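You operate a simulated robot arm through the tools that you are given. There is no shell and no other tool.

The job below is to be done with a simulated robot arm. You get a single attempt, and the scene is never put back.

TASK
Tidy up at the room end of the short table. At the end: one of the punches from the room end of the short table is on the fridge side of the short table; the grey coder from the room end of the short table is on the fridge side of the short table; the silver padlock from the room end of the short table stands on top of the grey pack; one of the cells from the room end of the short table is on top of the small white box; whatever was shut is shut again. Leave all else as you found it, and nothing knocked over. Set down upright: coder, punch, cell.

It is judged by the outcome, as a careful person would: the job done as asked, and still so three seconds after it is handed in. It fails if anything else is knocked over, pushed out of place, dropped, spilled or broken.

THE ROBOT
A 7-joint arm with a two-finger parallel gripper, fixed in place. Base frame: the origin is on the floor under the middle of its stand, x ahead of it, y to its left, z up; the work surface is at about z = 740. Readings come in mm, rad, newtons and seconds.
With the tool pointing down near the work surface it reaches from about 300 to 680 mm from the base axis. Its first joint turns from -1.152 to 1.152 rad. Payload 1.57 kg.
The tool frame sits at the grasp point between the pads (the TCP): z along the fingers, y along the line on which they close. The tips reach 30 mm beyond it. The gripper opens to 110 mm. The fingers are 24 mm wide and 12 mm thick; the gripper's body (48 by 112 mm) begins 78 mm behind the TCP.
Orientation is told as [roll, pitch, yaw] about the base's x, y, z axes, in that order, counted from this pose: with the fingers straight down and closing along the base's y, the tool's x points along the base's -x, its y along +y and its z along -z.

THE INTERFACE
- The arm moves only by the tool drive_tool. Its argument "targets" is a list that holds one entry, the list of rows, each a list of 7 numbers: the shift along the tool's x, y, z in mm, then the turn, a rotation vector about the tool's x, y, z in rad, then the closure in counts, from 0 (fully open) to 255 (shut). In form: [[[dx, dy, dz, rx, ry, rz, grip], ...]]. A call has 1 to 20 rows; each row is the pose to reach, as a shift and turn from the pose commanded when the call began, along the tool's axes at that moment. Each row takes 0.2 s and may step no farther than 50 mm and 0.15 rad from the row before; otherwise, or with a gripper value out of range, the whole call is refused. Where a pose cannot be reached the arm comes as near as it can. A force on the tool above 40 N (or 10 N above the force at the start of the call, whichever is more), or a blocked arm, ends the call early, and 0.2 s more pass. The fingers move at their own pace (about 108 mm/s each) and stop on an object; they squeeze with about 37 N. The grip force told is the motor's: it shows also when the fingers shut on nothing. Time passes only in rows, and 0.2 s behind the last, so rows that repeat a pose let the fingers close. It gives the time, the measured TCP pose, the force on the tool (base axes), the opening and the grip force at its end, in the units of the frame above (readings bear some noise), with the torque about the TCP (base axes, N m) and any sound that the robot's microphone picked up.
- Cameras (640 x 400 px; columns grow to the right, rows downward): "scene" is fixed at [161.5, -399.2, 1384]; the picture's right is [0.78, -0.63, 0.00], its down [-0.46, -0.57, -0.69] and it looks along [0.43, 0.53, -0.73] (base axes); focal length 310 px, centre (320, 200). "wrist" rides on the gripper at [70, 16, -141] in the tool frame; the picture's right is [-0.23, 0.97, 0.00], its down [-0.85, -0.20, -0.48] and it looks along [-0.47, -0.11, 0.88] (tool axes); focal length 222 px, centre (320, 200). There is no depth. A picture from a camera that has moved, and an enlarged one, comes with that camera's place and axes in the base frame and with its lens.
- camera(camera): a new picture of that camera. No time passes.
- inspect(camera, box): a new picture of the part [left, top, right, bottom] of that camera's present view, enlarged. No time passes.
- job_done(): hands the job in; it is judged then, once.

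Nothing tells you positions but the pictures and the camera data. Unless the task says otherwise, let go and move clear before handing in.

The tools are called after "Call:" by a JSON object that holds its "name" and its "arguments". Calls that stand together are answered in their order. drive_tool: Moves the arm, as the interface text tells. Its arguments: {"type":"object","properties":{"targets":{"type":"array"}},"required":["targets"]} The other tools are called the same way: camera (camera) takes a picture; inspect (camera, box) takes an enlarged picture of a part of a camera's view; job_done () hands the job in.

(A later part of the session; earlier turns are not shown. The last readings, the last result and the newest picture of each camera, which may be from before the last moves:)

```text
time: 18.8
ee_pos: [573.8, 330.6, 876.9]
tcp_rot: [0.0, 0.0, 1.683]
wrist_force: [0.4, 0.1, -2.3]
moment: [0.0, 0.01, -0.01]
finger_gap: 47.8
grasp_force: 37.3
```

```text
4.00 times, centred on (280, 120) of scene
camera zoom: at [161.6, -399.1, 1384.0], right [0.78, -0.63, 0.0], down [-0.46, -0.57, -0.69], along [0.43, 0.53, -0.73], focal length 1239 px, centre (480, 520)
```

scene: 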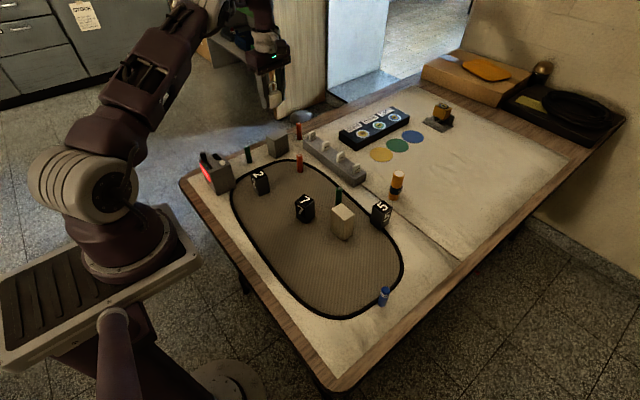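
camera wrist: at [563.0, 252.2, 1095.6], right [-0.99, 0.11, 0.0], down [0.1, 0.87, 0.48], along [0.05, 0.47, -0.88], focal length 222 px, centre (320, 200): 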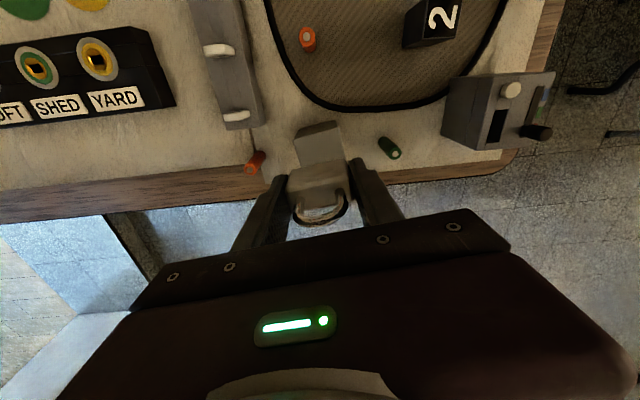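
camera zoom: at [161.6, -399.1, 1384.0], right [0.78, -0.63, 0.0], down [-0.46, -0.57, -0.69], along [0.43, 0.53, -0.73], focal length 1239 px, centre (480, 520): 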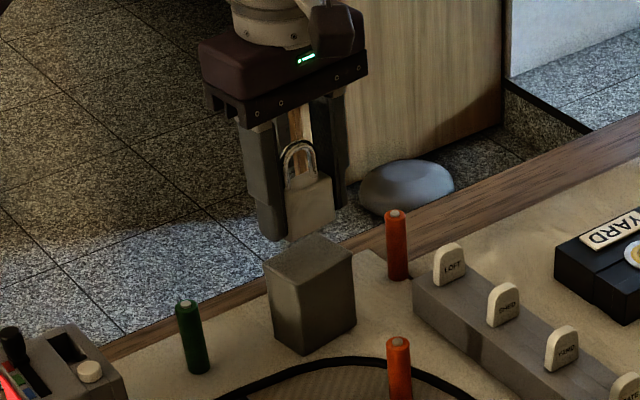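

Call:
{"name": "drive_tool", "arguments": {"targets": [[[0, 0, 10, 0, 0, 0, 255], [0, 0, 18, 0, 0, 0, 255], [0, 0, 24, 0, 0, 0, 255], [0, 0, 24, 0, 0, 0, 255]]]}}

Call:
{"name": "inspect", "arguments": {"camera": "scene", "box": [255, 100, 305, 160]}}

```text
time: 19.8
ee_pos: [573.8, 330.1, 850.4]
tcp_rot: [0.0, 0.0, 1.685]
wrist_force: [0.6, -0.1, -1.9]
moment: [-0.01, -0.01, -0.02]
finger_gap: 47.9
grasp_force: 36.6
```

```text
6.67 times, centred on (280, 130) of scene
camera zoom: at [161.6, -399.1, 1384.0], right [0.78, -0.63, 0.0], down [-0.46, -0.57, -0.69], along [0.43, 0.53, -0.73], focal length 2065 px, centre (587, 667)
```

zoom: 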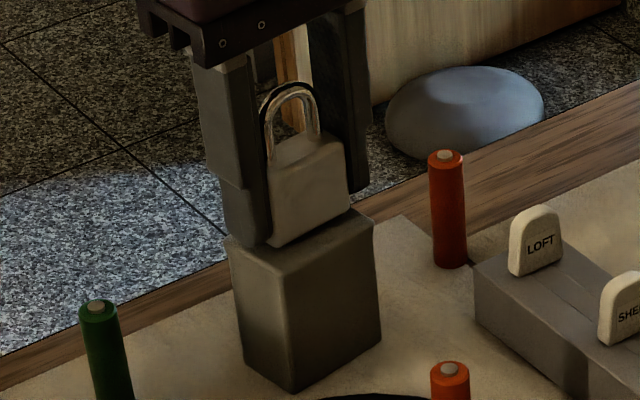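

Call:
{"name": "drive_tool", "arguments": {"targets": [[[0, 0, 2, 0, 0, 0, 255], [0, 0, 3, 0, 0, 0, 255], [0, 0, 3, 0, 0, 0, 255]]]}}

```text
time: 20.6
ee_pos: [574.0, 330.3, 850.1]
tcp_rot: [-0.001, 0.0, 1.684]
wrist_force: [-3.2, -2.2, 12.2]
moment: [-0.09, 0.24, 0.02]
finger_gap: 47.8
grasp_force: 36.2
```

Contact: the force rose to about 12 N with the padlock on the pack top. I'll ease the preload and open the fingers.

Call:
{"name": "drive_tool", "arguments": {"targets": [[[0, 0, -2, 0, 0, 0, 255], [0, 0, -2, 0, 0, 0, 255]]]}}

```text
time: 21.2
ee_pos: [574.4, 329.2, 851.1]
tcp_rot: [0.0, 0.0, 1.685]
wrist_force: [-0.5, 0.8, -1.7]
moment: [-0.02, 0.01, -0.03]
finger_gap: 47.8
grasp_force: 37.3
```

Call:
{"name": "drive_tool", "arguments": {"targets": [[[0, 0, 1, 0, 0, 0, 255], [0, 0, 1, 0, 0, 0, 255]]]}}

```text
time: 21.8
ee_pos: [575.3, 330.0, 849.7]
tcp_rot: [0.0, 0.0, 1.683]
wrist_force: [-0.8, 0.4, -0.2]
moment: [-0.03, 0.03, -0.01]
finger_gap: 47.6
grasp_force: 36.8
```

Call:
{"name": "drive_tool", "arguments": {"targets": [[[0, 0, 0, 0, 0, 0, 200], [0, 0, 0, 0, 0, 0, 130], [0, 0, 0, 0, 0, 0, 100], [0, 0, 0, 0, 0, 0, 80], [0, 0, 0, 0, 0, 0, 80]]]}}

Call:
{"name": "inspect", "arguments": {"camera": "scene", "box": [255, 100, 305, 160]}}

Call:
{"name": "inspect", "arguments": {"camera": "wrist", "box": [220, 80, 420, 230]}}

```text
time: 23.0
ee_pos: [574.1, 329.4, 849.9]
tcp_rot: [0.0, 0.0, 1.685]
wrist_force: [0.4, -0.4, -0.3]
moment: [0.01, 0.02, 0.02]
finger_gap: 75.4
grasp_force: 0.1
```

```text
6.67 times, centred on (280, 130) of scene
camera zoom: at [161.5, -399.2, 1384.0], right [0.78, -0.63, 0.0], down [-0.46, -0.57, -0.69], along [0.43, 0.53, -0.73], focal length 2065 px, centre (587, 667)
```

zoom: 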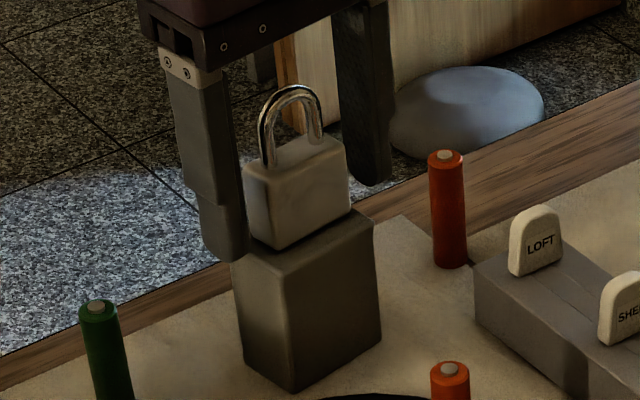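

```text
2.67 times, centred on (320, 155) of wrist
camera zoom: at [566.3, 260.8, 991.9], right [-0.99, 0.12, 0.0], down [0.1, 0.87, 0.48], along [0.06, 0.48, -0.88], focal length 592 px, centre (320, 320)
```

zoom: 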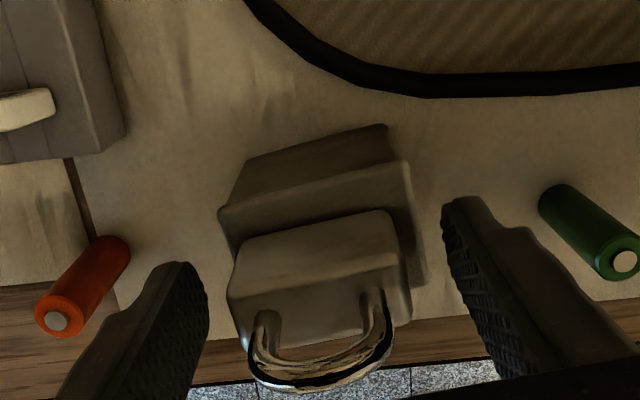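

The padlock stands on the grey pack. I'll rise clear and go over the green cell near (570, 27), turning the tool back to yaw 0.

Call:
{"name": "drive_tool", "arguments": {"targets": [[[0, 0, -15, 0, 0, 0, 80], [0, 0, -40, 0, 0, 0, 80], [0, 0, -80, 0, 0, 0, 80], [0, 0, -110, 0, 0, 0, 80], [25, 3.3, -110, 0, 0, 0.14, 80], [50, 6.5, -110, 0, 0, 0.28, 80], [75, 9.8, -110, 0, 0, 0.42, 80], [100, 13, -110, 0, 0, 0.56, 80], [125, 16.3, -105, 0, 0, 0.7, 100], [150, 19.5, -100, 0, 0, 0.84, 120], [175, 22.8, -95, 0, 0, 0.98, 120], [200, 26, -90, 0, 0, 1.12, 120], [225, 29.3, -80, 0, 0, 1.26, 120], [250, 32.6, -70, 0, 0, 1.4, 120], [275, 35.8, -60, 0, 0, 1.54, 120], [300.5, 39.1, -50, 0, 0, 1.685, 120], [300.5, 39.1, -50, 0, 0, 1.685, 120]]]}}

Call:
{"name": "camera", "arguments": {"camera": "wrist"}}

Call:
{"name": "camera", "arguments": {"camera": "scene"}}

```text
time: 26.6
ee_pos: [569.9, 27.1, 900.5]
tcp_rot: [0.0, -0.001, -0.002]
wrist_force: [0.5, -0.7, -0.3]
moment: [0.01, 0.0, 0.02]
finger_gap: 58.4
grasp_force: 0.1
```

```text
taken
camera wrist: at [500.8, 45.5, 1042.7], right [0.23, 0.97, 0.0], down [0.85, -0.2, 0.48], along [0.47, -0.11, -0.88], focal length 222 px, centre (320, 200)
```

wrist: 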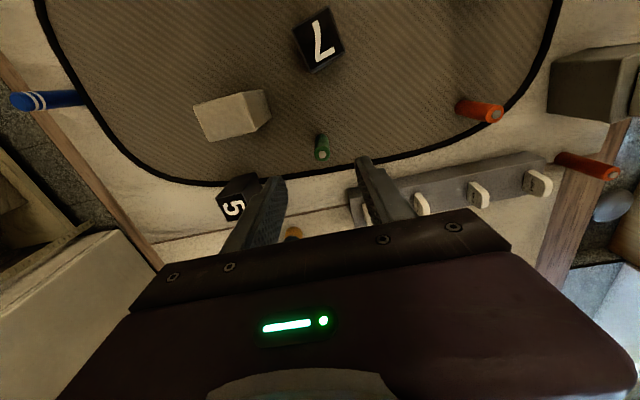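

```text
taken
```

scene: 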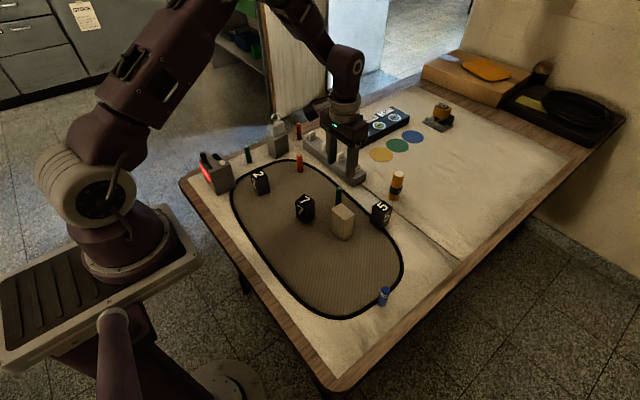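

Call:
{"name": "inspect", "arguments": {"camera": "wrist", "box": [280, 120, 380, 200]}}

Call:
{"name": "inspect", "arguments": {"camera": "scene", "box": [255, 100, 325, 165]}}

Call:
{"name": "inspect", "arguments": {"camera": "wrist", "box": [180, 70, 300, 150]}}

```text
5.00 times, centred on (330, 160) of wrist
camera zoom: at [500.8, 45.5, 1042.7], right [0.23, 0.97, 0.0], down [0.85, -0.2, 0.48], along [0.47, -0.11, -0.88], focal length 1111 px, centre (270, 400)
```

zoom: 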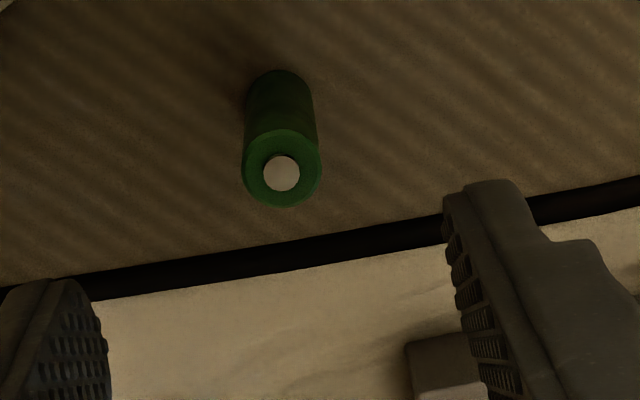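

```text
6.15 times, centred on (290, 132) of scene
camera zoom: at [161.5, -399.2, 1384.0], right [0.78, -0.63, 0.0], down [-0.46, -0.57, -0.69], along [0.43, 0.53, -0.73], focal length 1906 px, centre (505, 615)
```

zoom: 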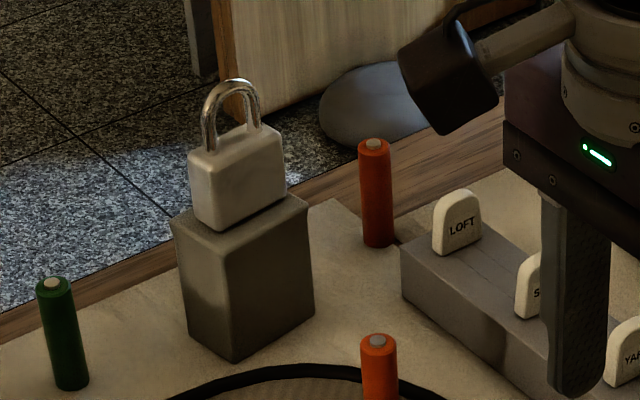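

```text
5.00 times, centred on (240, 110) of wrist
camera zoom: at [500.8, 45.5, 1042.7], right [0.23, 0.97, 0.0], down [0.85, -0.2, 0.48], along [0.47, -0.11, -0.88], focal length 1111 px, centre (720, 650)
```

zoom: 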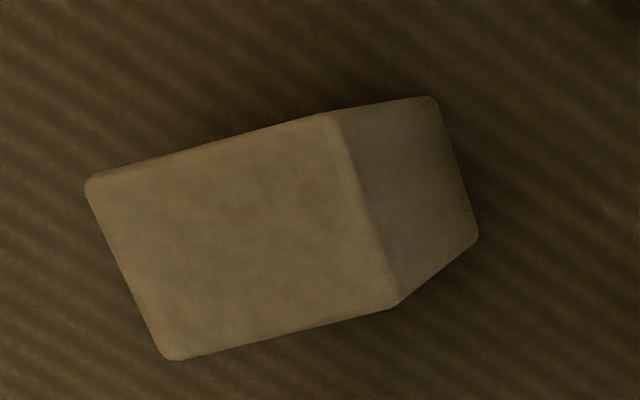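

The padlock looks stable on the pack. The green cell is about 2 mm off the tool centre; I'll correct that and come down around it.

Call:
{"name": "drive_tool", "arguments": {"targets": [[[-2.2, 1.6, 30, 0, 0, 0, 120], [-2.2, 1.6, 60, 0, 0, 0, 120], [-2.2, 1.6, 85, 0, 0, 0, 120], [-2.2, 1.6, 100, 0, 0, 0, 120], [-2.2, 1.6, 100, 0, 0, 0, 120]]]}}

Call:
{"name": "inspect", "arguments": {"camera": "wrist", "box": [260, 120, 380, 220]}}

Call:
{"name": "inspect", "arguments": {"camera": "scene", "box": [300, 140, 390, 240]}}

```text
time: 27.8
ee_pos: [571.9, 28.5, 799.0]
tcp_rot: [0.0, 0.001, 0.0]
wrist_force: [-0.1, -0.2, 0.3]
moment: [0.01, 0.02, -0.05]
finger_gap: 58.3
grasp_force: 0.0
```

```text
4.00 times, centred on (320, 170) of wrist
camera zoom: at [502.7, 45.4, 940.6], right [0.23, 0.97, 0.0], down [0.85, -0.2, 0.48], along [0.47, -0.11, -0.88], focal length 888 px, centre (320, 320)
```

zoom: 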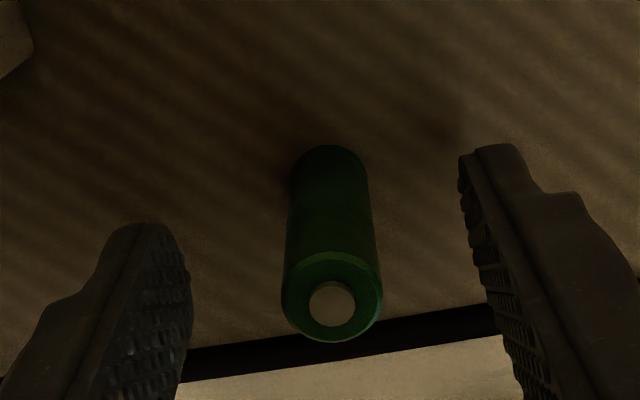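

```text
4.00 times, centred on (345, 190) of scene
camera zoom: at [161.5, -399.2, 1384.0], right [0.78, -0.63, 0.0], down [-0.46, -0.57, -0.69], along [0.43, 0.53, -0.73], focal length 1239 px, centre (220, 240)
```

zoom: 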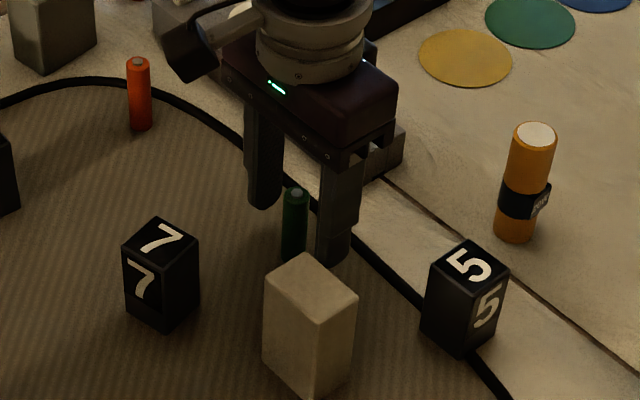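

Call:
{"name": "drive_tool", "arguments": {"targets": [[[-2, 1.1, 10, 0, 0, 0, 120], [-2, 1.1, 20, 0, 0, 0, 120], [-2, 1.1, 20, 0, 0, 0, 160], [-2, 1.1, 20, 0, 0, 0, 190], [-2, 1.1, 20, 0, 0, 0, 215], [-2, 1.1, 20, 0, 0, 0, 255], [-2, 1.1, 20, 0, 0, 0, 255]]]}}

Call:
{"name": "inspect", "arguments": {"camera": "wrist", "box": [260, 120, 380, 220]}}

```text
time: 29.4
ee_pos: [574.3, 28.6, 778.9]
tcp_rot: [0.0, 0.0, 0.001]
wrist_force: [-0.4, 0.7, -0.1]
moment: [0.0, 0.02, 0.0]
finger_gap: 16.9
grasp_force: 32.1
```

```text
4.00 times, centred on (320, 170) of wrist
camera zoom: at [504.3, 46.4, 921.0], right [0.23, 0.97, 0.0], down [0.86, -0.2, 0.48], along [0.47, -0.11, -0.88], focal length 888 px, centre (320, 320)
```

zoom: 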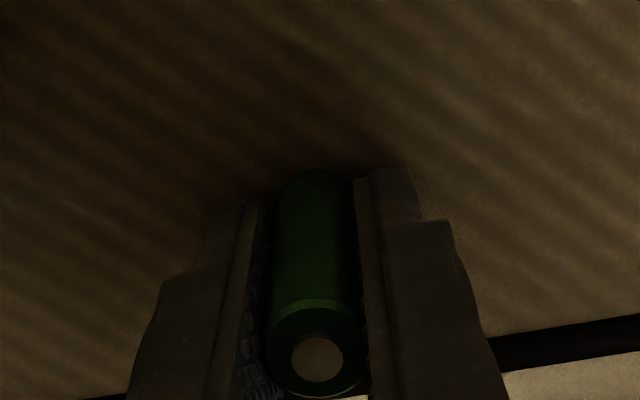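

The green cell is gripped. I'll lift it and carry it over the small white box.

Call:
{"name": "drive_tool", "arguments": {"targets": [[[0, 0, -15, 0, 0, 0, 255], [0, 0, -45, 0, 0, 0, 255], [0, 0, -85, 0, 0, 0, 255], [0, 0, -125, 0, 0, 0, 255], [16, -21, -125, 0, 0, 0, 255], [32, -42, -125, 0, 0, 0, 255], [48, -63, -125, 0, 0, 0, 255], [62.9, -82.6, -125, 0, 0, 0, 255], [62.9, -82.6, -125, 0, 0, 0, 255]]]}}

Call:
{"name": "camera", "arguments": {"camera": "wrist"}}

Call:
{"name": "inspect", "arguments": {"camera": "scene", "box": [290, 120, 400, 250]}}

```text
time: 31.4
ee_pos: [508.3, -52.7, 904.2]
tcp_rot: [0.0, -0.001, 0.001]
wrist_force: [0.7, -0.1, -0.5]
moment: [-0.03, -0.04, -0.01]
finger_gap: 16.8
grasp_force: 31.5
```

```text
taken
camera wrist: at [438.6, -34.7, 1047.6], right [0.23, 0.97, 0.0], down [0.86, -0.2, 0.48], along [0.47, -0.11, -0.88], focal length 222 px, centre (320, 200)
```

wrist: 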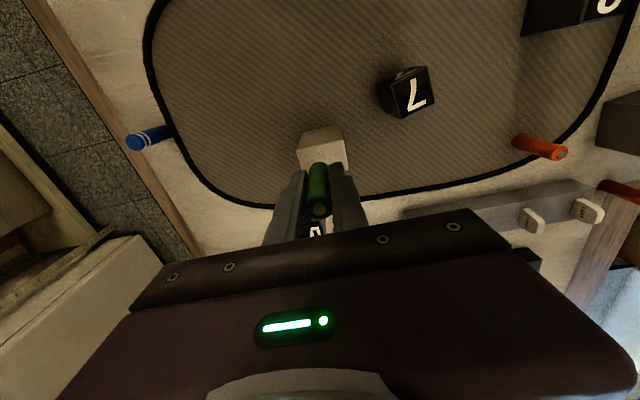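

```text
3.08 times, centred on (345, 185) of scene
camera zoom: at [161.5, -399.2, 1384.0], right [0.78, -0.63, 0.0], down [-0.46, -0.57, -0.69], along [0.43, 0.53, -0.73], focal length 953 px, centre (243, 246)
```

zoom: 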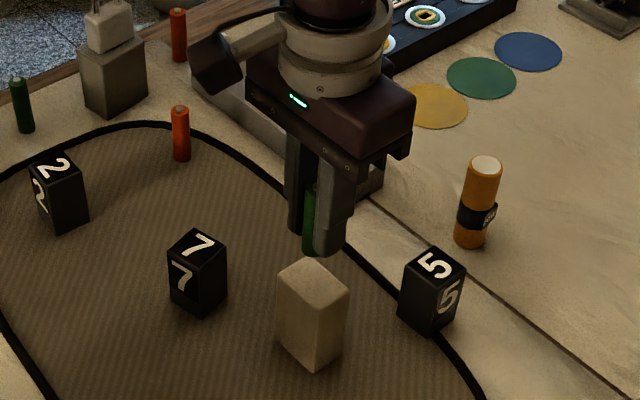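

Call:
{"name": "inspect", "arguments": {"camera": "wrist", "box": [260, 110, 380, 230]}}

```text
3.33 times, centred on (320, 170) of wrist
camera zoom: at [438.6, -34.7, 1047.6], right [0.23, 0.97, 0.0], down [0.86, -0.2, 0.48], along [0.47, -0.11, -0.88], focal length 740 px, centre (320, 300)
```

zoom: 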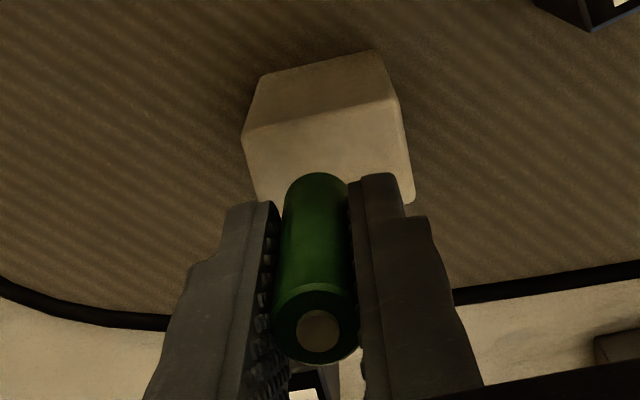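

Call:
{"name": "drive_tool", "arguments": {"targets": [[[-4, 2, 10, 0, 0, 0, 255], [-4, 2, 22, 0, 0, 0, 255], [-4, 2, 32, 0, 0, 0, 255], [-4, 2, 38, 0, 0, 0, 255], [-4, 2, 38, 0, 0, 0, 255]]]}}

Call:
{"name": "inspect", "arguments": {"camera": "wrist", "box": [260, 110, 380, 230]}}

Call:
{"name": "inspect", "arguments": {"camera": "scene", "box": [310, 170, 380, 250]}}

```text
time: 32.6
ee_pos: [514.2, -52.2, 866.9]
tcp_rot: [0.0, -0.001, 0.001]
wrist_force: [-0.4, 0.2, 0.8]
moment: [0.01, -0.01, -0.02]
finger_gap: 16.9
grasp_force: 31.9
```

```text
3.33 times, centred on (320, 170) of wrist
camera zoom: at [445.7, -33.5, 1008.2], right [0.23, 0.97, 0.0], down [0.85, -0.2, 0.48], along [0.47, -0.11, -0.88], focal length 740 px, centre (320, 300)
```

zoom: 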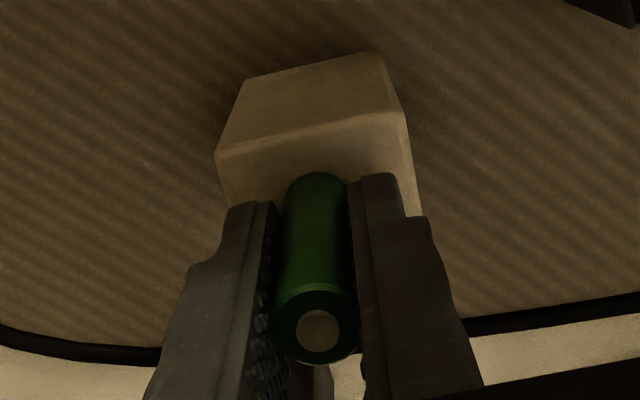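

```text
5.00 times, centred on (345, 210) of scene
camera zoom: at [161.5, -399.2, 1384.0], right [0.78, -0.63, 0.0], down [-0.46, -0.57, -0.69], along [0.43, 0.53, -0.73], focal length 1549 px, centre (195, 150)
```

zoom: 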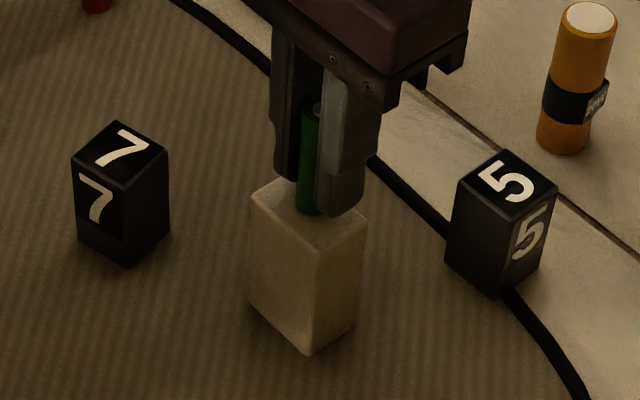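

Call:
{"name": "drive_tool", "arguments": {"targets": [[[1, 1, 2, 0, 0, 0, 255], [2, 2, 4, 0, 0, 0, 255], [2, 2, 6, 0, 0, 0, 255], [2, 2, 6, 0, 0, 0, 255]]]}}

```text
time: 33.6
ee_pos: [514.7, -48.3, 860.8]
tcp_rot: [0.0, -0.002, 0.001]
wrist_force: [2.0, -2.8, 23.2]
moment: [-0.17, -0.06, 0.0]
finger_gap: 16.9
grasp_force: 32.4
```

Call:
{"name": "drive_tool", "arguments": {"targets": [[[0, 0, -1, 0, 0, 0, 255], [0, 0, -1.5, 0, 0, 0, 255], [0, 0, -1.5, 0, 0, 0, 255]]]}}

Call:
{"name": "inspect", "arguments": {"camera": "scene", "box": [310, 170, 380, 250]}}

```text
time: 34.4
ee_pos: [513.2, -48.6, 861.6]
tcp_rot: [-0.001, -0.001, 0.0]
wrist_force: [2.8, -0.7, 10.0]
moment: [-0.02, -0.1, 0.02]
finger_gap: 16.9
grasp_force: 32.0
```

```text
5.00 times, centred on (345, 210) of scene
camera zoom: at [161.4, -399.2, 1384.0], right [0.78, -0.63, 0.0], down [-0.46, -0.57, -0.69], along [0.43, 0.53, -0.73], focal length 1549 px, centre (195, 150)
```

zoom: 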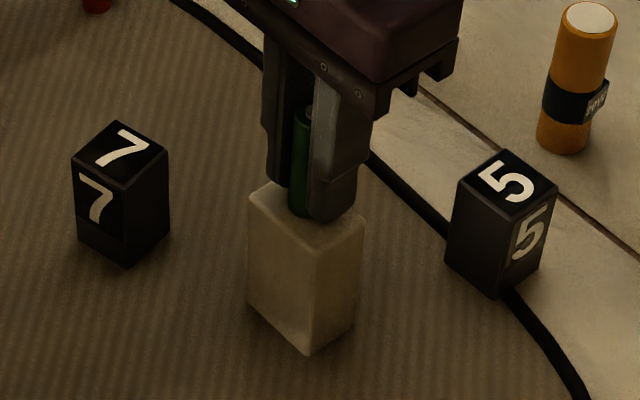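

Call:
{"name": "drive_tool", "arguments": {"targets": [[[0, 0, -1, 0, 0, 0, 255], [0, 0, -1, 0, 0, 0, 255]]]}}

```text
time: 35.0
ee_pos: [514.2, -50.4, 862.2]
tcp_rot: [0.001, 0.001, 0.001]
wrist_force: [0.1, -0.5, 0.1]
moment: [0.0, -0.03, -0.02]
finger_gap: 16.8
grasp_force: 32.0
```

Call:
{"name": "drive_tool", "arguments": {"targets": [[[0, 0, 0.4, 0, 0, 0, 255], [0, 0, 0.4, 0, 0, 0, 225], [0, 0, 0.4, 0, 0, 0, 205], [0, 0, 0.4, 0, 0, 0, 180], [0, 0, 0.4, 0, 0, 0, 150], [0, 0, 0.4, 0, 0, 0, 130], [0, 0, 0.4, 0, 0, 0, 130]]]}}

Call:
{"name": "inspect", "arguments": {"camera": "scene", "box": [310, 170, 380, 250]}}

Call:
{"name": "inspect", "arguments": {"camera": "wrist", "box": [260, 110, 380, 230]}}

```text
time: 36.6
ee_pos: [512.1, -48.6, 862.3]
tcp_rot: [0.0, -0.001, 0.0]
wrist_force: [0.1, 0.3, -0.3]
moment: [0.01, 0.01, 0.0]
finger_gap: 53.7
grasp_force: 0.0
```

```text
5.00 times, centred on (345, 210) of scene
camera zoom: at [161.5, -399.2, 1384.0], right [0.78, -0.63, 0.0], down [-0.46, -0.57, -0.69], along [0.43, 0.53, -0.73], focal length 1549 px, centre (195, 150)
```

zoom: 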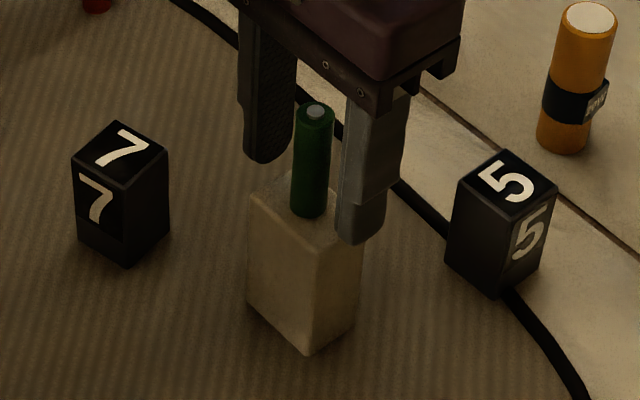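

```text
3.33 times, centred on (320, 170) of wrist
camera zoom: at [443.9, -31.6, 1004.6], right [0.23, 0.97, 0.0], down [0.85, -0.2, 0.48], along [0.47, -0.11, -0.88], focal length 740 px, centre (320, 300)
```

zoom: 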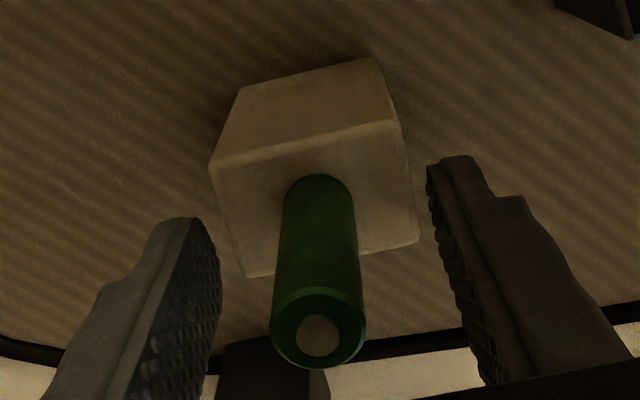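

The cell stands upright on the white box. I'll rise clear and move over the coder at about (351, 307).

Call:
{"name": "drive_tool", "arguments": {"targets": [[[0, 0, -15, 0, 0, 0, 130], [0, 0, -45, 0, 0, 0, 130], [0, 0, -85, 0, 0, 0, 130], [0, 0, -115, 0, 0, 0, 100], [18, 40, -115, 0, 0, 0, 60], [36, 80, -115, 0, 0, 0, 20], [54, 120, -115, 0, 0, 0, 0], [72, 160, -115, 0, 0, 0, 0], [90, 200, -115, 0, 0, 0, 0], [108, 240, -115, 0, 0, 0, 0], [126, 280, -115, 0, 0, 0, 0], [144, 320, -115, 0, 0, 0, 0], [161, 357, -115, 0, 0, 0, 0], [161, 357, -115, 0, 0, 0, 0]]]}}

Call:
{"name": "camera", "arguments": {"camera": "wrist"}}

Call:
{"name": "camera", "arguments": {"camera": "scene"}}

```text
time: 39.6
ee_pos: [351.9, 309.1, 975.7]
tcp_rot: [-0.001, 0.0, -0.003]
wrist_force: [-0.3, 1.3, -0.1]
moment: [0.0, 0.02, 0.0]
finger_gap: 110.1
grasp_force: 0.0
```

```text
taken
camera wrist: at [282.6, 326.1, 1117.9], right [0.23, 0.97, 0.0], down [0.85, -0.2, 0.48], along [0.47, -0.11, -0.88], focal length 222 px, centre (320, 200)
```

wrist: 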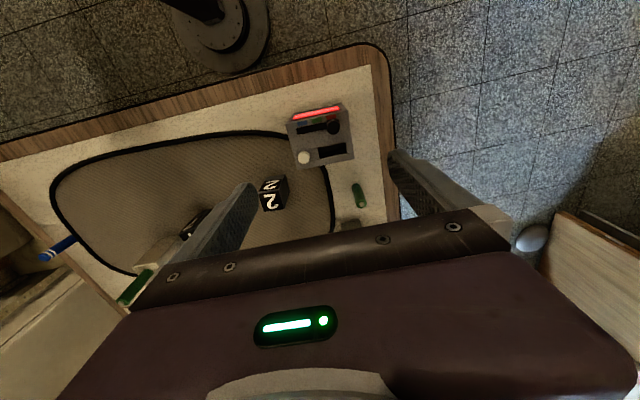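

```text
taken
```

scene: 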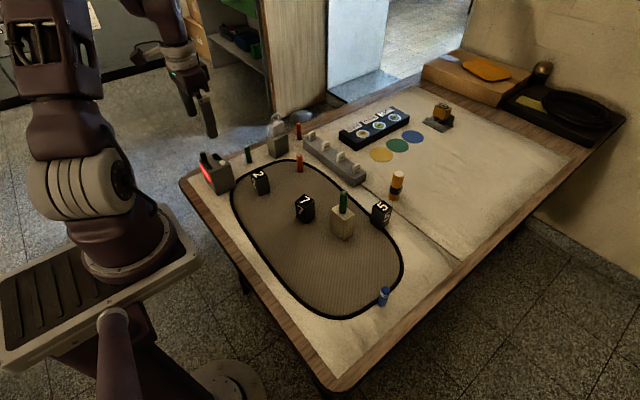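

Call:
{"name": "inspect", "arguments": {"camera": "wrist", "box": [270, 90, 390, 180]}}

Call:
{"name": "inspect", "arguments": {"camera": "wrist", "box": [230, 150, 350, 230]}}

Call:
{"name": "inspect", "arguments": {"camera": "scene", "box": [300, 170, 400, 250]}}

```text
4.44 times, centred on (330, 135) of wrist
camera zoom: at [282.6, 326.1, 1117.9], right [0.23, 0.97, 0.0], down [0.85, -0.2, 0.48], along [0.47, -0.11, -0.88], focal length 987 px, centre (276, 489)
```

zoom: 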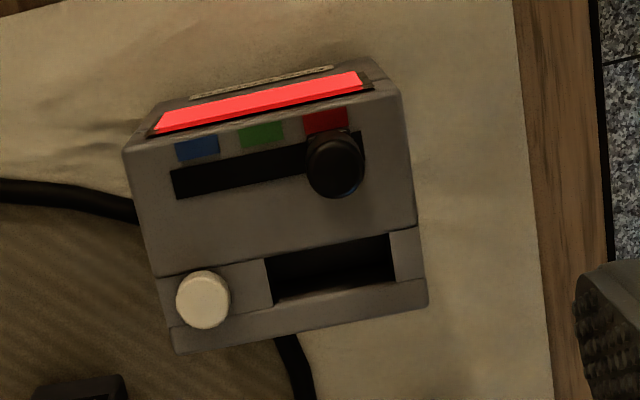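

```text
5.00 times, centred on (290, 190) of wrist
camera zoom: at [282.6, 326.1, 1117.9], right [0.23, 0.97, 0.0], down [0.85, -0.2, 0.48], along [0.47, -0.11, -0.88], focal length 1111 px, centre (470, 250)
```

zoom: 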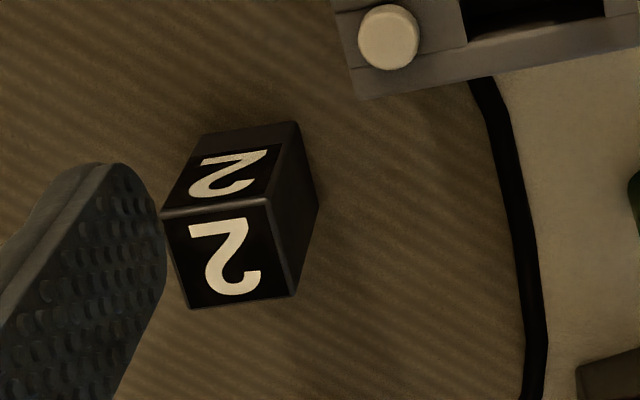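

```text
5.00 times, centred on (350, 210) of scene
camera zoom: at [161.5, -399.1, 1384.0], right [0.78, -0.63, 0.0], down [-0.46, -0.57, -0.69], along [0.43, 0.53, -0.73], focal length 1549 px, centre (170, 150)
```

zoom: 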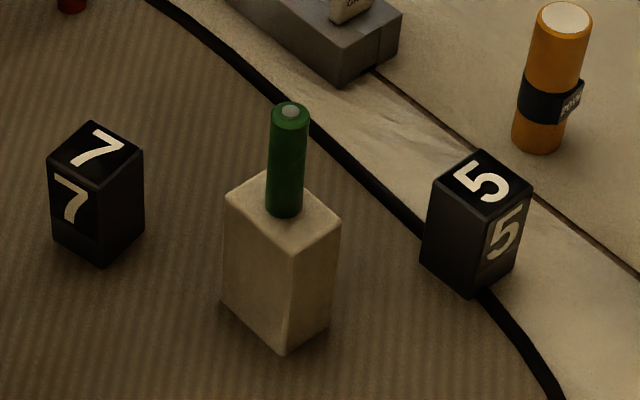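

The coder measures about 62 × 79 × 90 mm and sits centred under the tool, turned about -2.5°. I'll descend with fingers on its ±y sides.

Call:
{"name": "drive_tool", "arguments": {"targets": [[[0, 0.5, 40, 0, 0, 0.045, 0], [0, 0.5, 80, 0, 0, 0.045, 0], [0, 0.5, 115, 0, 0, 0.045, 0], [0, 0.5, 115, 0, 0, 0.045, 0]]]}}

Call:
{"name": "camera", "arguments": {"camera": "wrist"}}

Call:
{"name": "inspect", "arguments": {"camera": "scene", "box": [170, 90, 270, 210]}}

```text
time: 40.6
ee_pos: [351.8, 307.2, 862.0]
tcp_rot: [0.001, 0.0, -0.045]
wrist_force: [-0.9, 0.2, -1.0]
moment: [0.01, 0.01, -0.01]
finger_gap: 110.4
grasp_force: 0.0
```

```text
taken
camera wrist: at [282.9, 327.0, 1004.1], right [0.27, 0.96, 0.0], down [0.85, -0.24, 0.48], along [0.46, -0.13, -0.88], focal length 222 px, centre (320, 200)
```

wrist: 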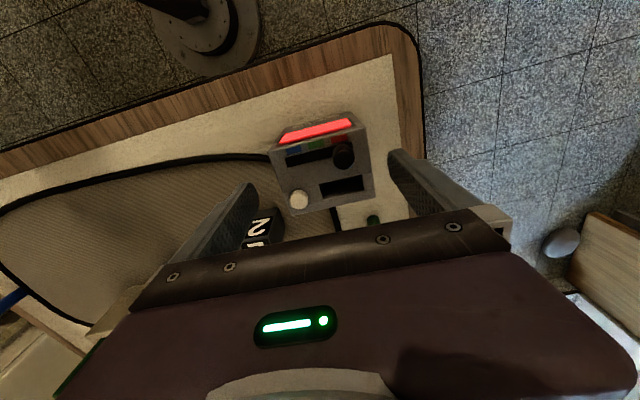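

```text
3.33 times, centred on (220, 150) of scene
camera zoom: at [161.5, -399.2, 1384.0], right [0.78, -0.63, 0.0], down [-0.46, -0.57, -0.69], along [0.43, 0.53, -0.73], focal length 1032 px, centre (653, 367)
```

zoom: 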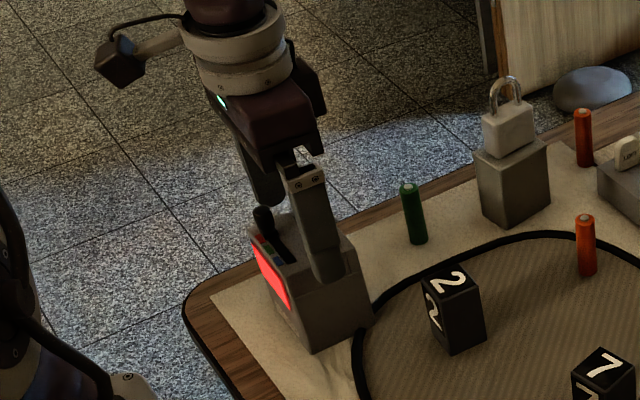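

Call:
{"name": "inspect", "arguments": {"camera": "wrist", "box": [230, 100, 430, 230]}}

```text
3.08 times, centred on (330, 165) of wrist
camera zoom: at [282.9, 327.0, 1004.1], right [0.27, 0.96, 0.0], down [0.85, -0.24, 0.48], along [0.46, -0.13, -0.88], focal length 684 px, centre (289, 308)
```

zoom: 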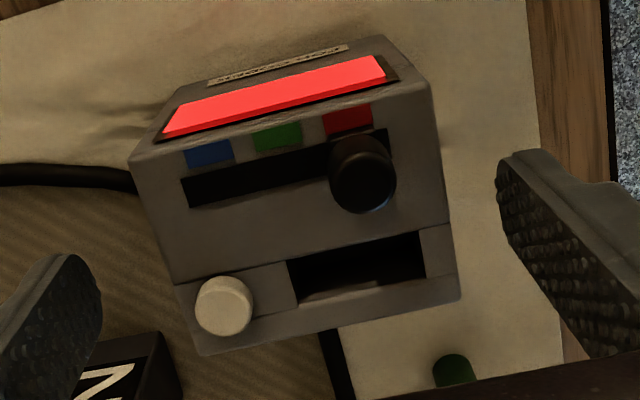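

Call:
{"name": "drive_tool", "arguments": {"targets": [[[-1, 2.6, 20, 0, 0, 0, 0], [-1, 2.6, 40, 0, 0, 0, 0], [-1, 2.6, 55, 0, 0, 0, 0], [-1, 2.6, 62, 0, 0, 0, 0], [-1, 2.6, 62, 0, 0, 0, 0]]]}}

Call:
{"name": "inspect", "arguments": {"camera": "wrist", "box": [230, 100, 430, 230]}}

Call:
{"name": "inspect", "arguments": {"camera": "scene", "box": [170, 90, 270, 210]}}

```text
time: 41.8
ee_pos: [354.1, 311.7, 801.4]
tcp_rot: [-0.001, 0.002, -0.045]
wrist_force: [-0.5, 0.0, -0.5]
moment: [0.01, 0.01, -0.01]
finger_gap: 109.9
grasp_force: 0.0
```

```text
3.08 times, centred on (330, 165) of wrist
camera zoom: at [284.9, 331.8, 942.3], right [0.27, 0.96, 0.0], down [0.85, -0.24, 0.48], along [0.46, -0.13, -0.88], focal length 684 px, centre (289, 308)
```

zoom: 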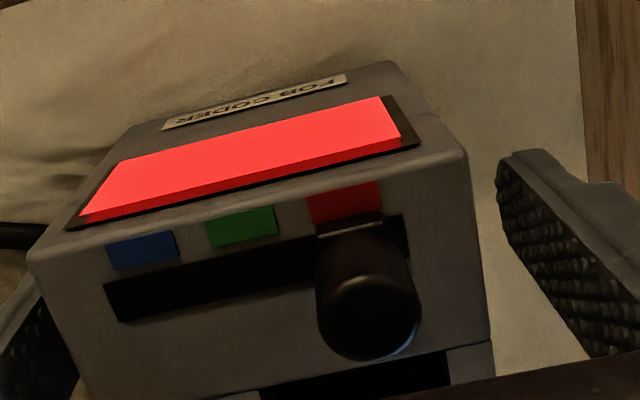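

```text
3.33 times, centred on (220, 150) of scene
camera zoom: at [161.5, -399.2, 1384.0], right [0.78, -0.63, 0.0], down [-0.46, -0.57, -0.69], along [0.43, 0.53, -0.73], focal length 1032 px, centre (653, 367)
```

zoom: 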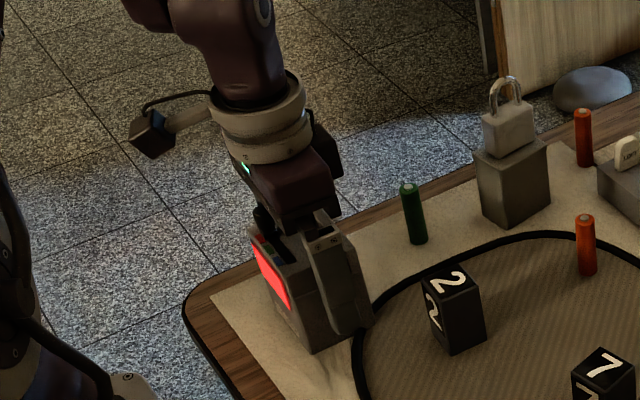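

Call:
{"name": "drive_tool", "arguments": {"targets": [[[0, -1.5, 0, 0, 0, 0, 20], [0, -1.5, 0, 0, 0, 0, 50], [0, -1.5, 0, 0, 0, 0, 80], [0, -1.5, 0, 0, 0, 0, 120], [0, -1.5, 0, 0, 0, 0, 255], [0, -1.5, 0, 0, 0, 0, 255]]]}}

```text
time: 43.2
ee_pos: [353.3, 308.1, 800.5]
tcp_rot: [0.0, 0.001, -0.046]
wrist_force: [0.9, -0.8, 0.7]
moment: [-0.07, -0.01, 0.08]
finger_gap: 79.6
grasp_force: 37.3
```

Call:
{"name": "drive_tool", "arguments": {"targets": [[[0, 0, -8, 0, 0, 0, 255], [0, 0, -25, 0, 0, 0, 255], [0, 0, -50, 0, 0, 0, 255], [0, 0, -50, 0, 0, 0, 255]]]}}

Call:
{"name": "inspect", "arguments": {"camera": "scene", "box": [170, 90, 270, 210]}}

```text
time: 44.2
ee_pos: [352.8, 308.2, 849.9]
tcp_rot: [-0.001, 0.001, -0.047]
wrist_force: [0.4, 1.0, -1.2]
moment: [-0.02, -0.01, -0.02]
finger_gap: 79.8
grasp_force: 36.7
```

```text
3.33 times, centred on (220, 150) of scene
camera zoom: at [161.5, -399.2, 1384.0], right [0.78, -0.63, 0.0], down [-0.46, -0.57, -0.69], along [0.43, 0.53, -0.73], focal length 1032 px, centre (653, 367)
```

zoom: 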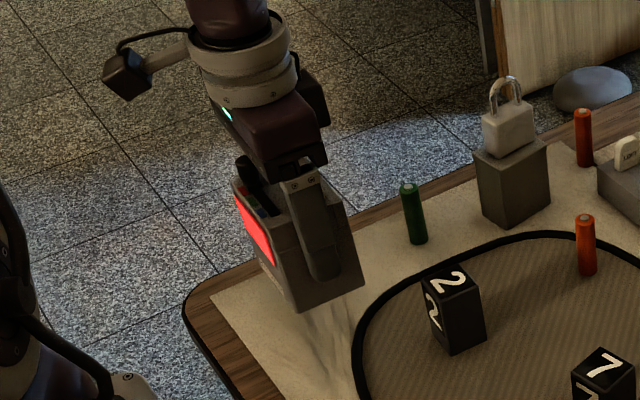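

The coder is held, and it is light. I'll lift it high and swing it over to the -y (fridge) side along the robot side of the table, away from the cell on the white box.

Call:
{"name": "drive_tool", "arguments": {"targets": [[[0, 0, -40, 0, 0, 0, 255], [0, 0, -80, 0, 0, 0, 255], [0, 0, -120, 0, 0, 0, 255], [0, 0, -150, 0, 0, 0, 255], [-4.5, -44, -150, 0, 0, 0, 255], [-9, -88, -150, 0, 0, 0, 255], [-13.5, -133, -150, 0, 0, 0, 255], [-18, -177, -150, 0, 0, 0, 255], [-22.5, -221, -150, 0, 0, 0, 255], [-27, -265, -150, 0, 0, 0, 255], [-31.5, -309, -150, 0, 0, 0, 255], [-36, -354, -150, 0, 0, 0, 255], [-40.5, -398, -150, 0, 0, 0, 255], [-45, -442, -150, 0, 0, 0, 255], [-49.4, -486, -150, 0, 0, -0.046, 255], [-49.4, -486, -150, 0, 0, -0.046, 255]]]}}

Call:
{"name": "camera", "arguments": {"camera": "wrist"}}

Call:
{"name": "camera", "arguments": {"camera": "scene"}}

```text
time: 47.6
ee_pos: [383.4, -177.3, 1002.3]
tcp_rot: [-0.001, 0.0, 0.002]
wrist_force: [0.0, -0.4, -1.5]
moment: [-0.03, 0.02, 0.03]
finger_gap: 79.6
grasp_force: 36.7
```

```text
taken
camera wrist: at [312.7, -159.8, 1144.5], right [0.23, 0.97, 0.0], down [0.86, -0.2, 0.48], along [0.47, -0.11, -0.88], focal length 222 px, centre (320, 200)
```

wrist: 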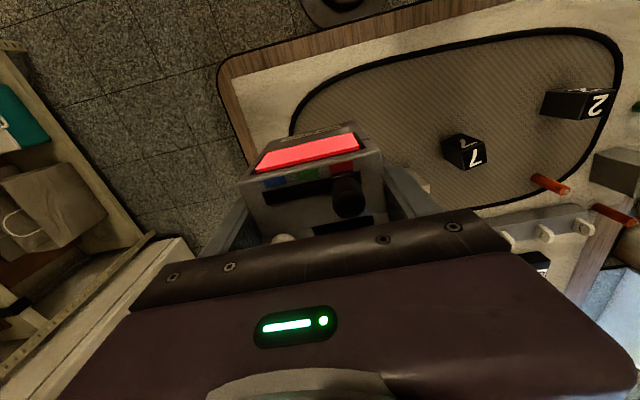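

```text
taken
```

scene: 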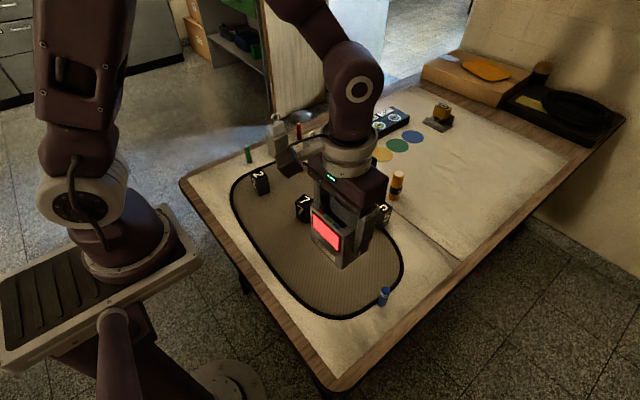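

Call:
{"name": "drive_tool", "arguments": {"targets": [[[-37, -12, 0, 0, 0, 0, 255], [-74, -24, 0, 0, 0, 0, 255], [-111, -37, 0, 0, 0, 0, 255], [-148, -49, 0, 0, 0, 0, 255], [-185, -61, 0, 0, 0, 0, 255], [-222, -73, 0, 0, 0, 0, 255], [-222, -73, 40, 0, 0, 0, 255], [-222, -73, 80, 0, 0, 0, 255], [-222, -73, 110, 0, 0, 0, 255], [-222, -73, 110, 0, 0, 0, 255]]]}}

Call:
{"name": "camera", "arguments": {"camera": "wrist"}}

Call:
{"name": "inspect", "arguments": {"camera": "scene", "box": [350, 140, 490, 300]}}

```text
time: 49.8
ee_pos: [602.2, -249.0, 890.4]
tcp_rot: [0.0, 0.002, 0.0]
wrist_force: [-0.8, -0.9, -2.2]
moment: [0.01, -0.03, -0.02]
finger_gap: 79.5
grasp_force: 37.3
```

```text
taken
camera wrist: at [533.8, -232.3, 1032.0], right [0.23, 0.97, 0.0], down [0.86, -0.2, 0.48], along [0.47, -0.11, -0.88], focal length 222 px, centre (320, 200)
```

wrist: 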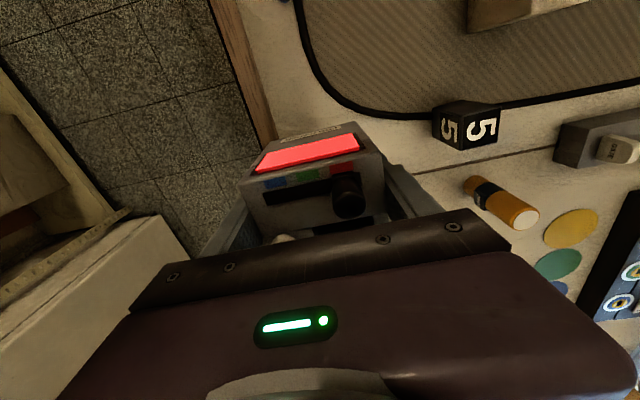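

```text
2.50 times, centred on (420, 220) of scene
camera zoom: at [161.6, -399.2, 1384.0], right [0.78, -0.63, 0.0], down [-0.46, -0.57, -0.69], along [0.43, 0.53, -0.73], focal length 774 px, centre (70, 150)
```

zoom: 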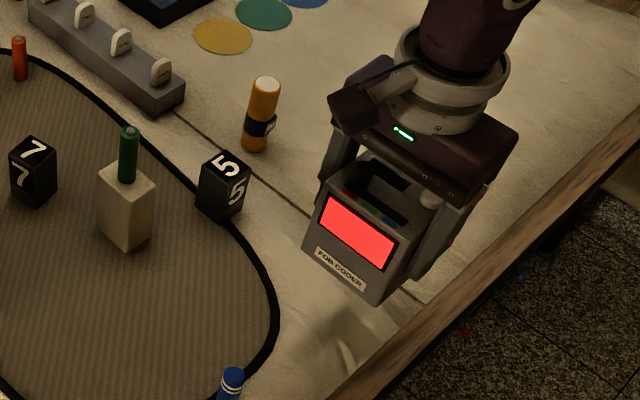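

Call:
{"name": "drive_tool", "arguments": {"targets": [[[0, 0, 30, 0, 0, 0, 255], [0, 0, 60, 0, 0, 0, 255], [0, 0, 78, 0, 0, 0, 255], [0, 0, 84, 0, 0, 0, 255], [0, 0, 84, 0, 0, 0, 255]]]}}

Call:
{"name": "inspect", "arguments": {"camera": "scene", "box": [360, 170, 480, 300]}}

Call:
{"name": "camera", "arguments": {"camera": "wrist"}}

```text
time: 51.0
ee_pos: [601.3, -251.2, 805.5]
tcp_rot: [-0.001, 0.001, 0.001]
wrist_force: [-0.4, 0.1, -1.8]
moment: [0.01, -0.01, -0.02]
finger_gap: 79.7
grasp_force: 37.0
```

```text
3.08 times, centred on (420, 235) of scene
camera zoom: at [161.6, -399.2, 1384.0], right [0.78, -0.63, 0.0], down [-0.46, -0.57, -0.69], along [0.43, 0.53, -0.73], focal length 953 px, centre (12, 92)
```

zoom: 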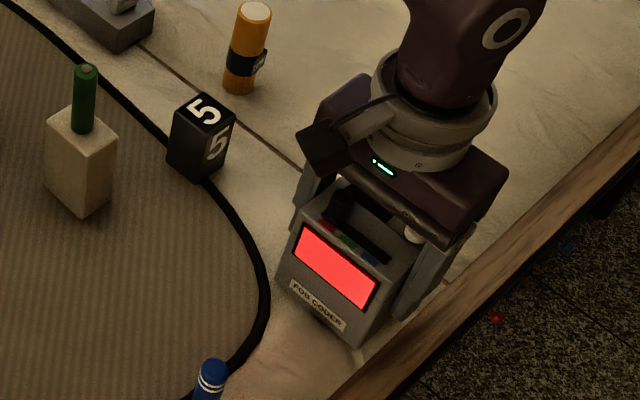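

```text
taken
camera wrist: at [533.2, -233.8, 948.3], right [0.23, 0.97, 0.0], down [0.86, -0.2, 0.48], along [0.47, -0.11, -0.88], focal length 222 px, centre (320, 200)
```

wrist: 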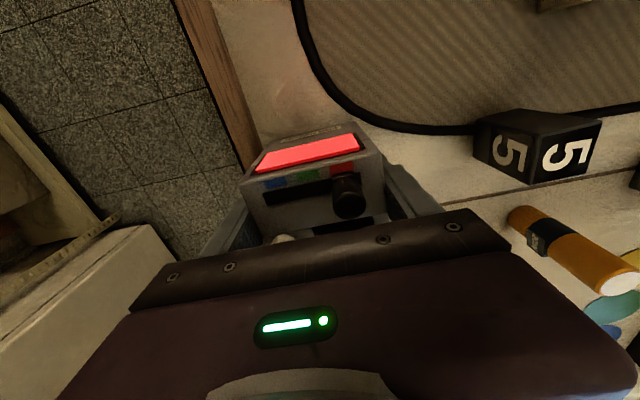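

Call:
{"name": "drive_tool", "arguments": {"targets": [[[-3, 0.5, 0, 0, 0, 0, 255], [-6, 1, 2, 0, 0, 0, 255], [-6, 1, 3, 0, 0, 0, 255], [-6, 1, 3, 0, 0, 0, 255]]]}}

```text
time: 52.0
ee_pos: [608.5, -249.4, 804.8]
tcp_rot: [0.0, 0.001, 0.0]
wrist_force: [0.2, 0.4, -2.3]
moment: [0.02, 0.02, 0.01]
finger_gap: 79.6
grasp_force: 37.5
```

Call:
{"name": "drive_tool", "arguments": {"targets": [[[0, 0, 1.5, 0, 0, 0, 255], [0, 0, 3, 0, 0, 0, 255], [0, 0, 3, 0, 0, 0, 255]]]}}

```text
time: 52.8
ee_pos: [608.8, -250.7, 801.8]
tcp_rot: [0.0, 0.0, -0.001]
wrist_force: [-0.1, 0.1, -1.6]
moment: [0.0, 0.01, -0.02]
finger_gap: 79.4
grasp_force: 36.8
```

Call:
{"name": "drive_tool", "arguments": {"targets": [[[0, 0, 1, 0, 0, 0, 255], [0, 0, 1.5, 0, 0, 0, 255], [0, 0, 1.5, 0, 0, 0, 255]]]}}

```text
time: 53.6
ee_pos: [609.5, -251.9, 800.4]
tcp_rot: [-0.003, -0.002, 0.0]
wrist_force: [-1.8, 0.2, 20.7]
moment: [0.32, 0.33, 0.08]
finger_gap: 79.6
grasp_force: 36.7
```

Call:
{"name": "drive_tool", "arguments": {"targets": [[[0, 0, -0.8, 0, 0, 0, 255], [0, 0, -0.8, 0, 0, 0, 255]]]}}

```text
time: 54.2
ee_pos: [609.5, -249.3, 800.5]
tcp_rot: [-0.002, -0.002, -0.002]
wrist_force: [2.6, -2.8, 16.0]
moment: [-0.1, -0.07, 0.06]
finger_gap: 79.7
grasp_force: 37.1
```

Call:
{"name": "drive_tool", "arguments": {"targets": [[[0, 0, -1, 0, 0, 0, 255], [0, 0, -1, 0, 0, 0, 255]]]}}

```text
time: 54.8
ee_pos: [607.7, -250.0, 802.0]
tcp_rot: [0.002, 0.002, 0.0]
wrist_force: [2.0, -2.1, 4.3]
moment: [-0.36, -0.32, 0.05]
finger_gap: 79.5
grasp_force: 36.4
```

Call:
{"name": "drive_tool", "arguments": {"targets": [[[0, 0, -0.2, 0, 0, 0, 150], [0, 0, -0.2, 0, 0, 0, 60], [0, 0, -0.2, 0, 0, 0, 30], [0, 0, -0.2, 0, 0, 0, 10], [0, 0, -0.2, 0, 0, 0, 10], [0, 0, -0.2, 0, 0, 0, 10]]]}}

Call:
{"name": "inspect", "arguments": {"camera": "scene", "box": [360, 170, 480, 300]}}

Call:
{"name": "camera", "arguments": {"camera": "wrist"}}

```text
time: 56.2
ee_pos: [609.5, -249.6, 800.5]
tcp_rot: [0.001, -0.001, 0.001]
wrist_force: [-0.9, 0.1, -0.6]
moment: [0.0, 0.0, -0.01]
finger_gap: 105.7
grasp_force: 0.0
```

```text
3.08 times, centred on (420, 235) of scene
camera zoom: at [161.5, -399.2, 1384.0], right [0.78, -0.63, 0.0], down [-0.46, -0.57, -0.69], along [0.43, 0.53, -0.73], focal length 953 px, centre (12, 92)
```

zoom: 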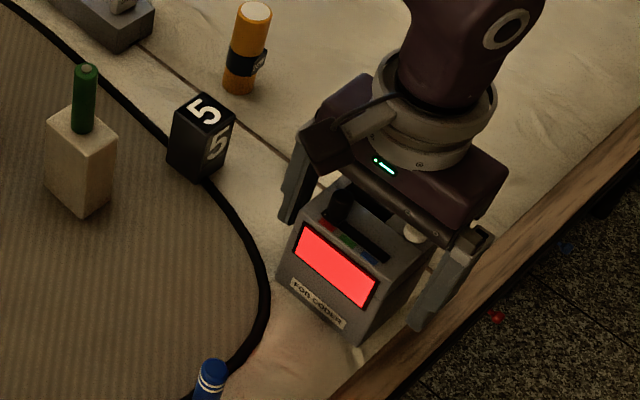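

```text
taken
camera wrist: at [539.4, -232.1, 943.0], right [0.23, 0.97, 0.0], down [0.86, -0.2, 0.48], along [0.47, -0.11, -0.88], focal length 222 px, centre (320, 200)
```

wrist: 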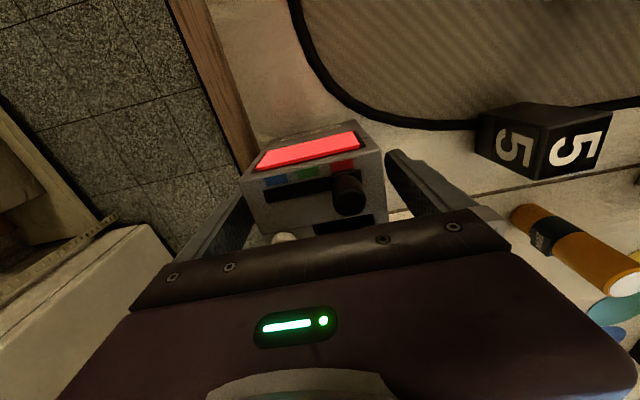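

The coder stands on the fridge side, upright with its slider unchanged. I'll rise and go to the "2" punch, now well clear at about (435, 209).

Call:
{"name": "drive_tool", "arguments": {"targets": [[[0, 0, -15, 0, 0, 0, 10], [0, 0, -50, 0, 0, 0, 10], [0, 0, -100, 0, 0, 0, 10], [0, 0, -150, 0, 0, 0, 10], [0, 0, -195, 0, 0, 0, 40], [16, 42, -195, 0, 0, 0, 80], [32, 84, -195, 0, 0, 0, 80], [48, 126, -195, 0, 0, 0, 80], [64, 168, -195, 0, 0, 0, 80], [80, 210, -195, 0, 0, 0, 80], [96, 252, -195, 0, 0, 0, 80], [112, 294, -195, 0, 0, 0, 80], [128, 336, -190, 0, 0, 0.02, 80], [144, 378, -170, 0, 0, 0.04, 80], [159, 420, -150, 0, 0, 0.06, 80], [174, 459, -120, 0, 0, 0.082, 80], [174, 459, -100, 0, 0, 0.082, 80], [174, 459, -100, 0, 0, 0.082, 80]]]}}

Call:
{"name": "camera", "arguments": {"camera": "wrist"}}

Call:
{"name": "camera", "arguments": {"camera": "scene"}}

```text
refused: row 16 steps farther than a row can; nothing moved
```

```text
taken
camera wrist: at [539.4, -232.1, 943.0], right [0.23, 0.97, 0.0], down [0.86, -0.2, 0.48], along [0.47, -0.11, -0.88], focal length 222 px, centre (320, 200)
```

wrist: 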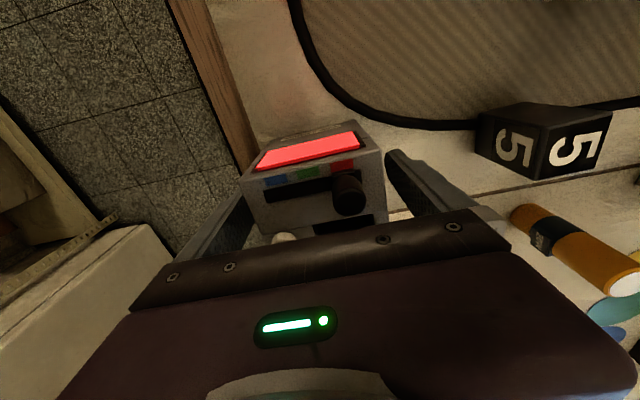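

```text
taken
```

scene: 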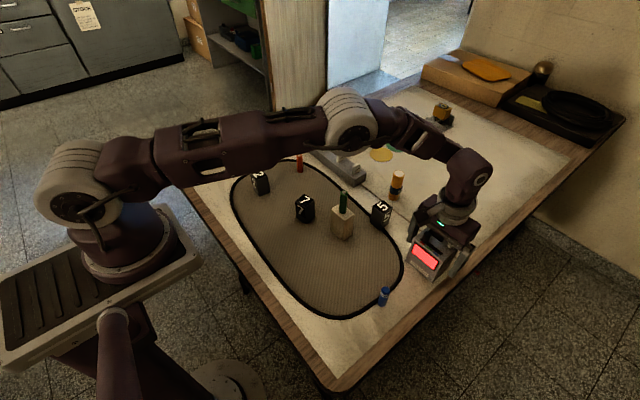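

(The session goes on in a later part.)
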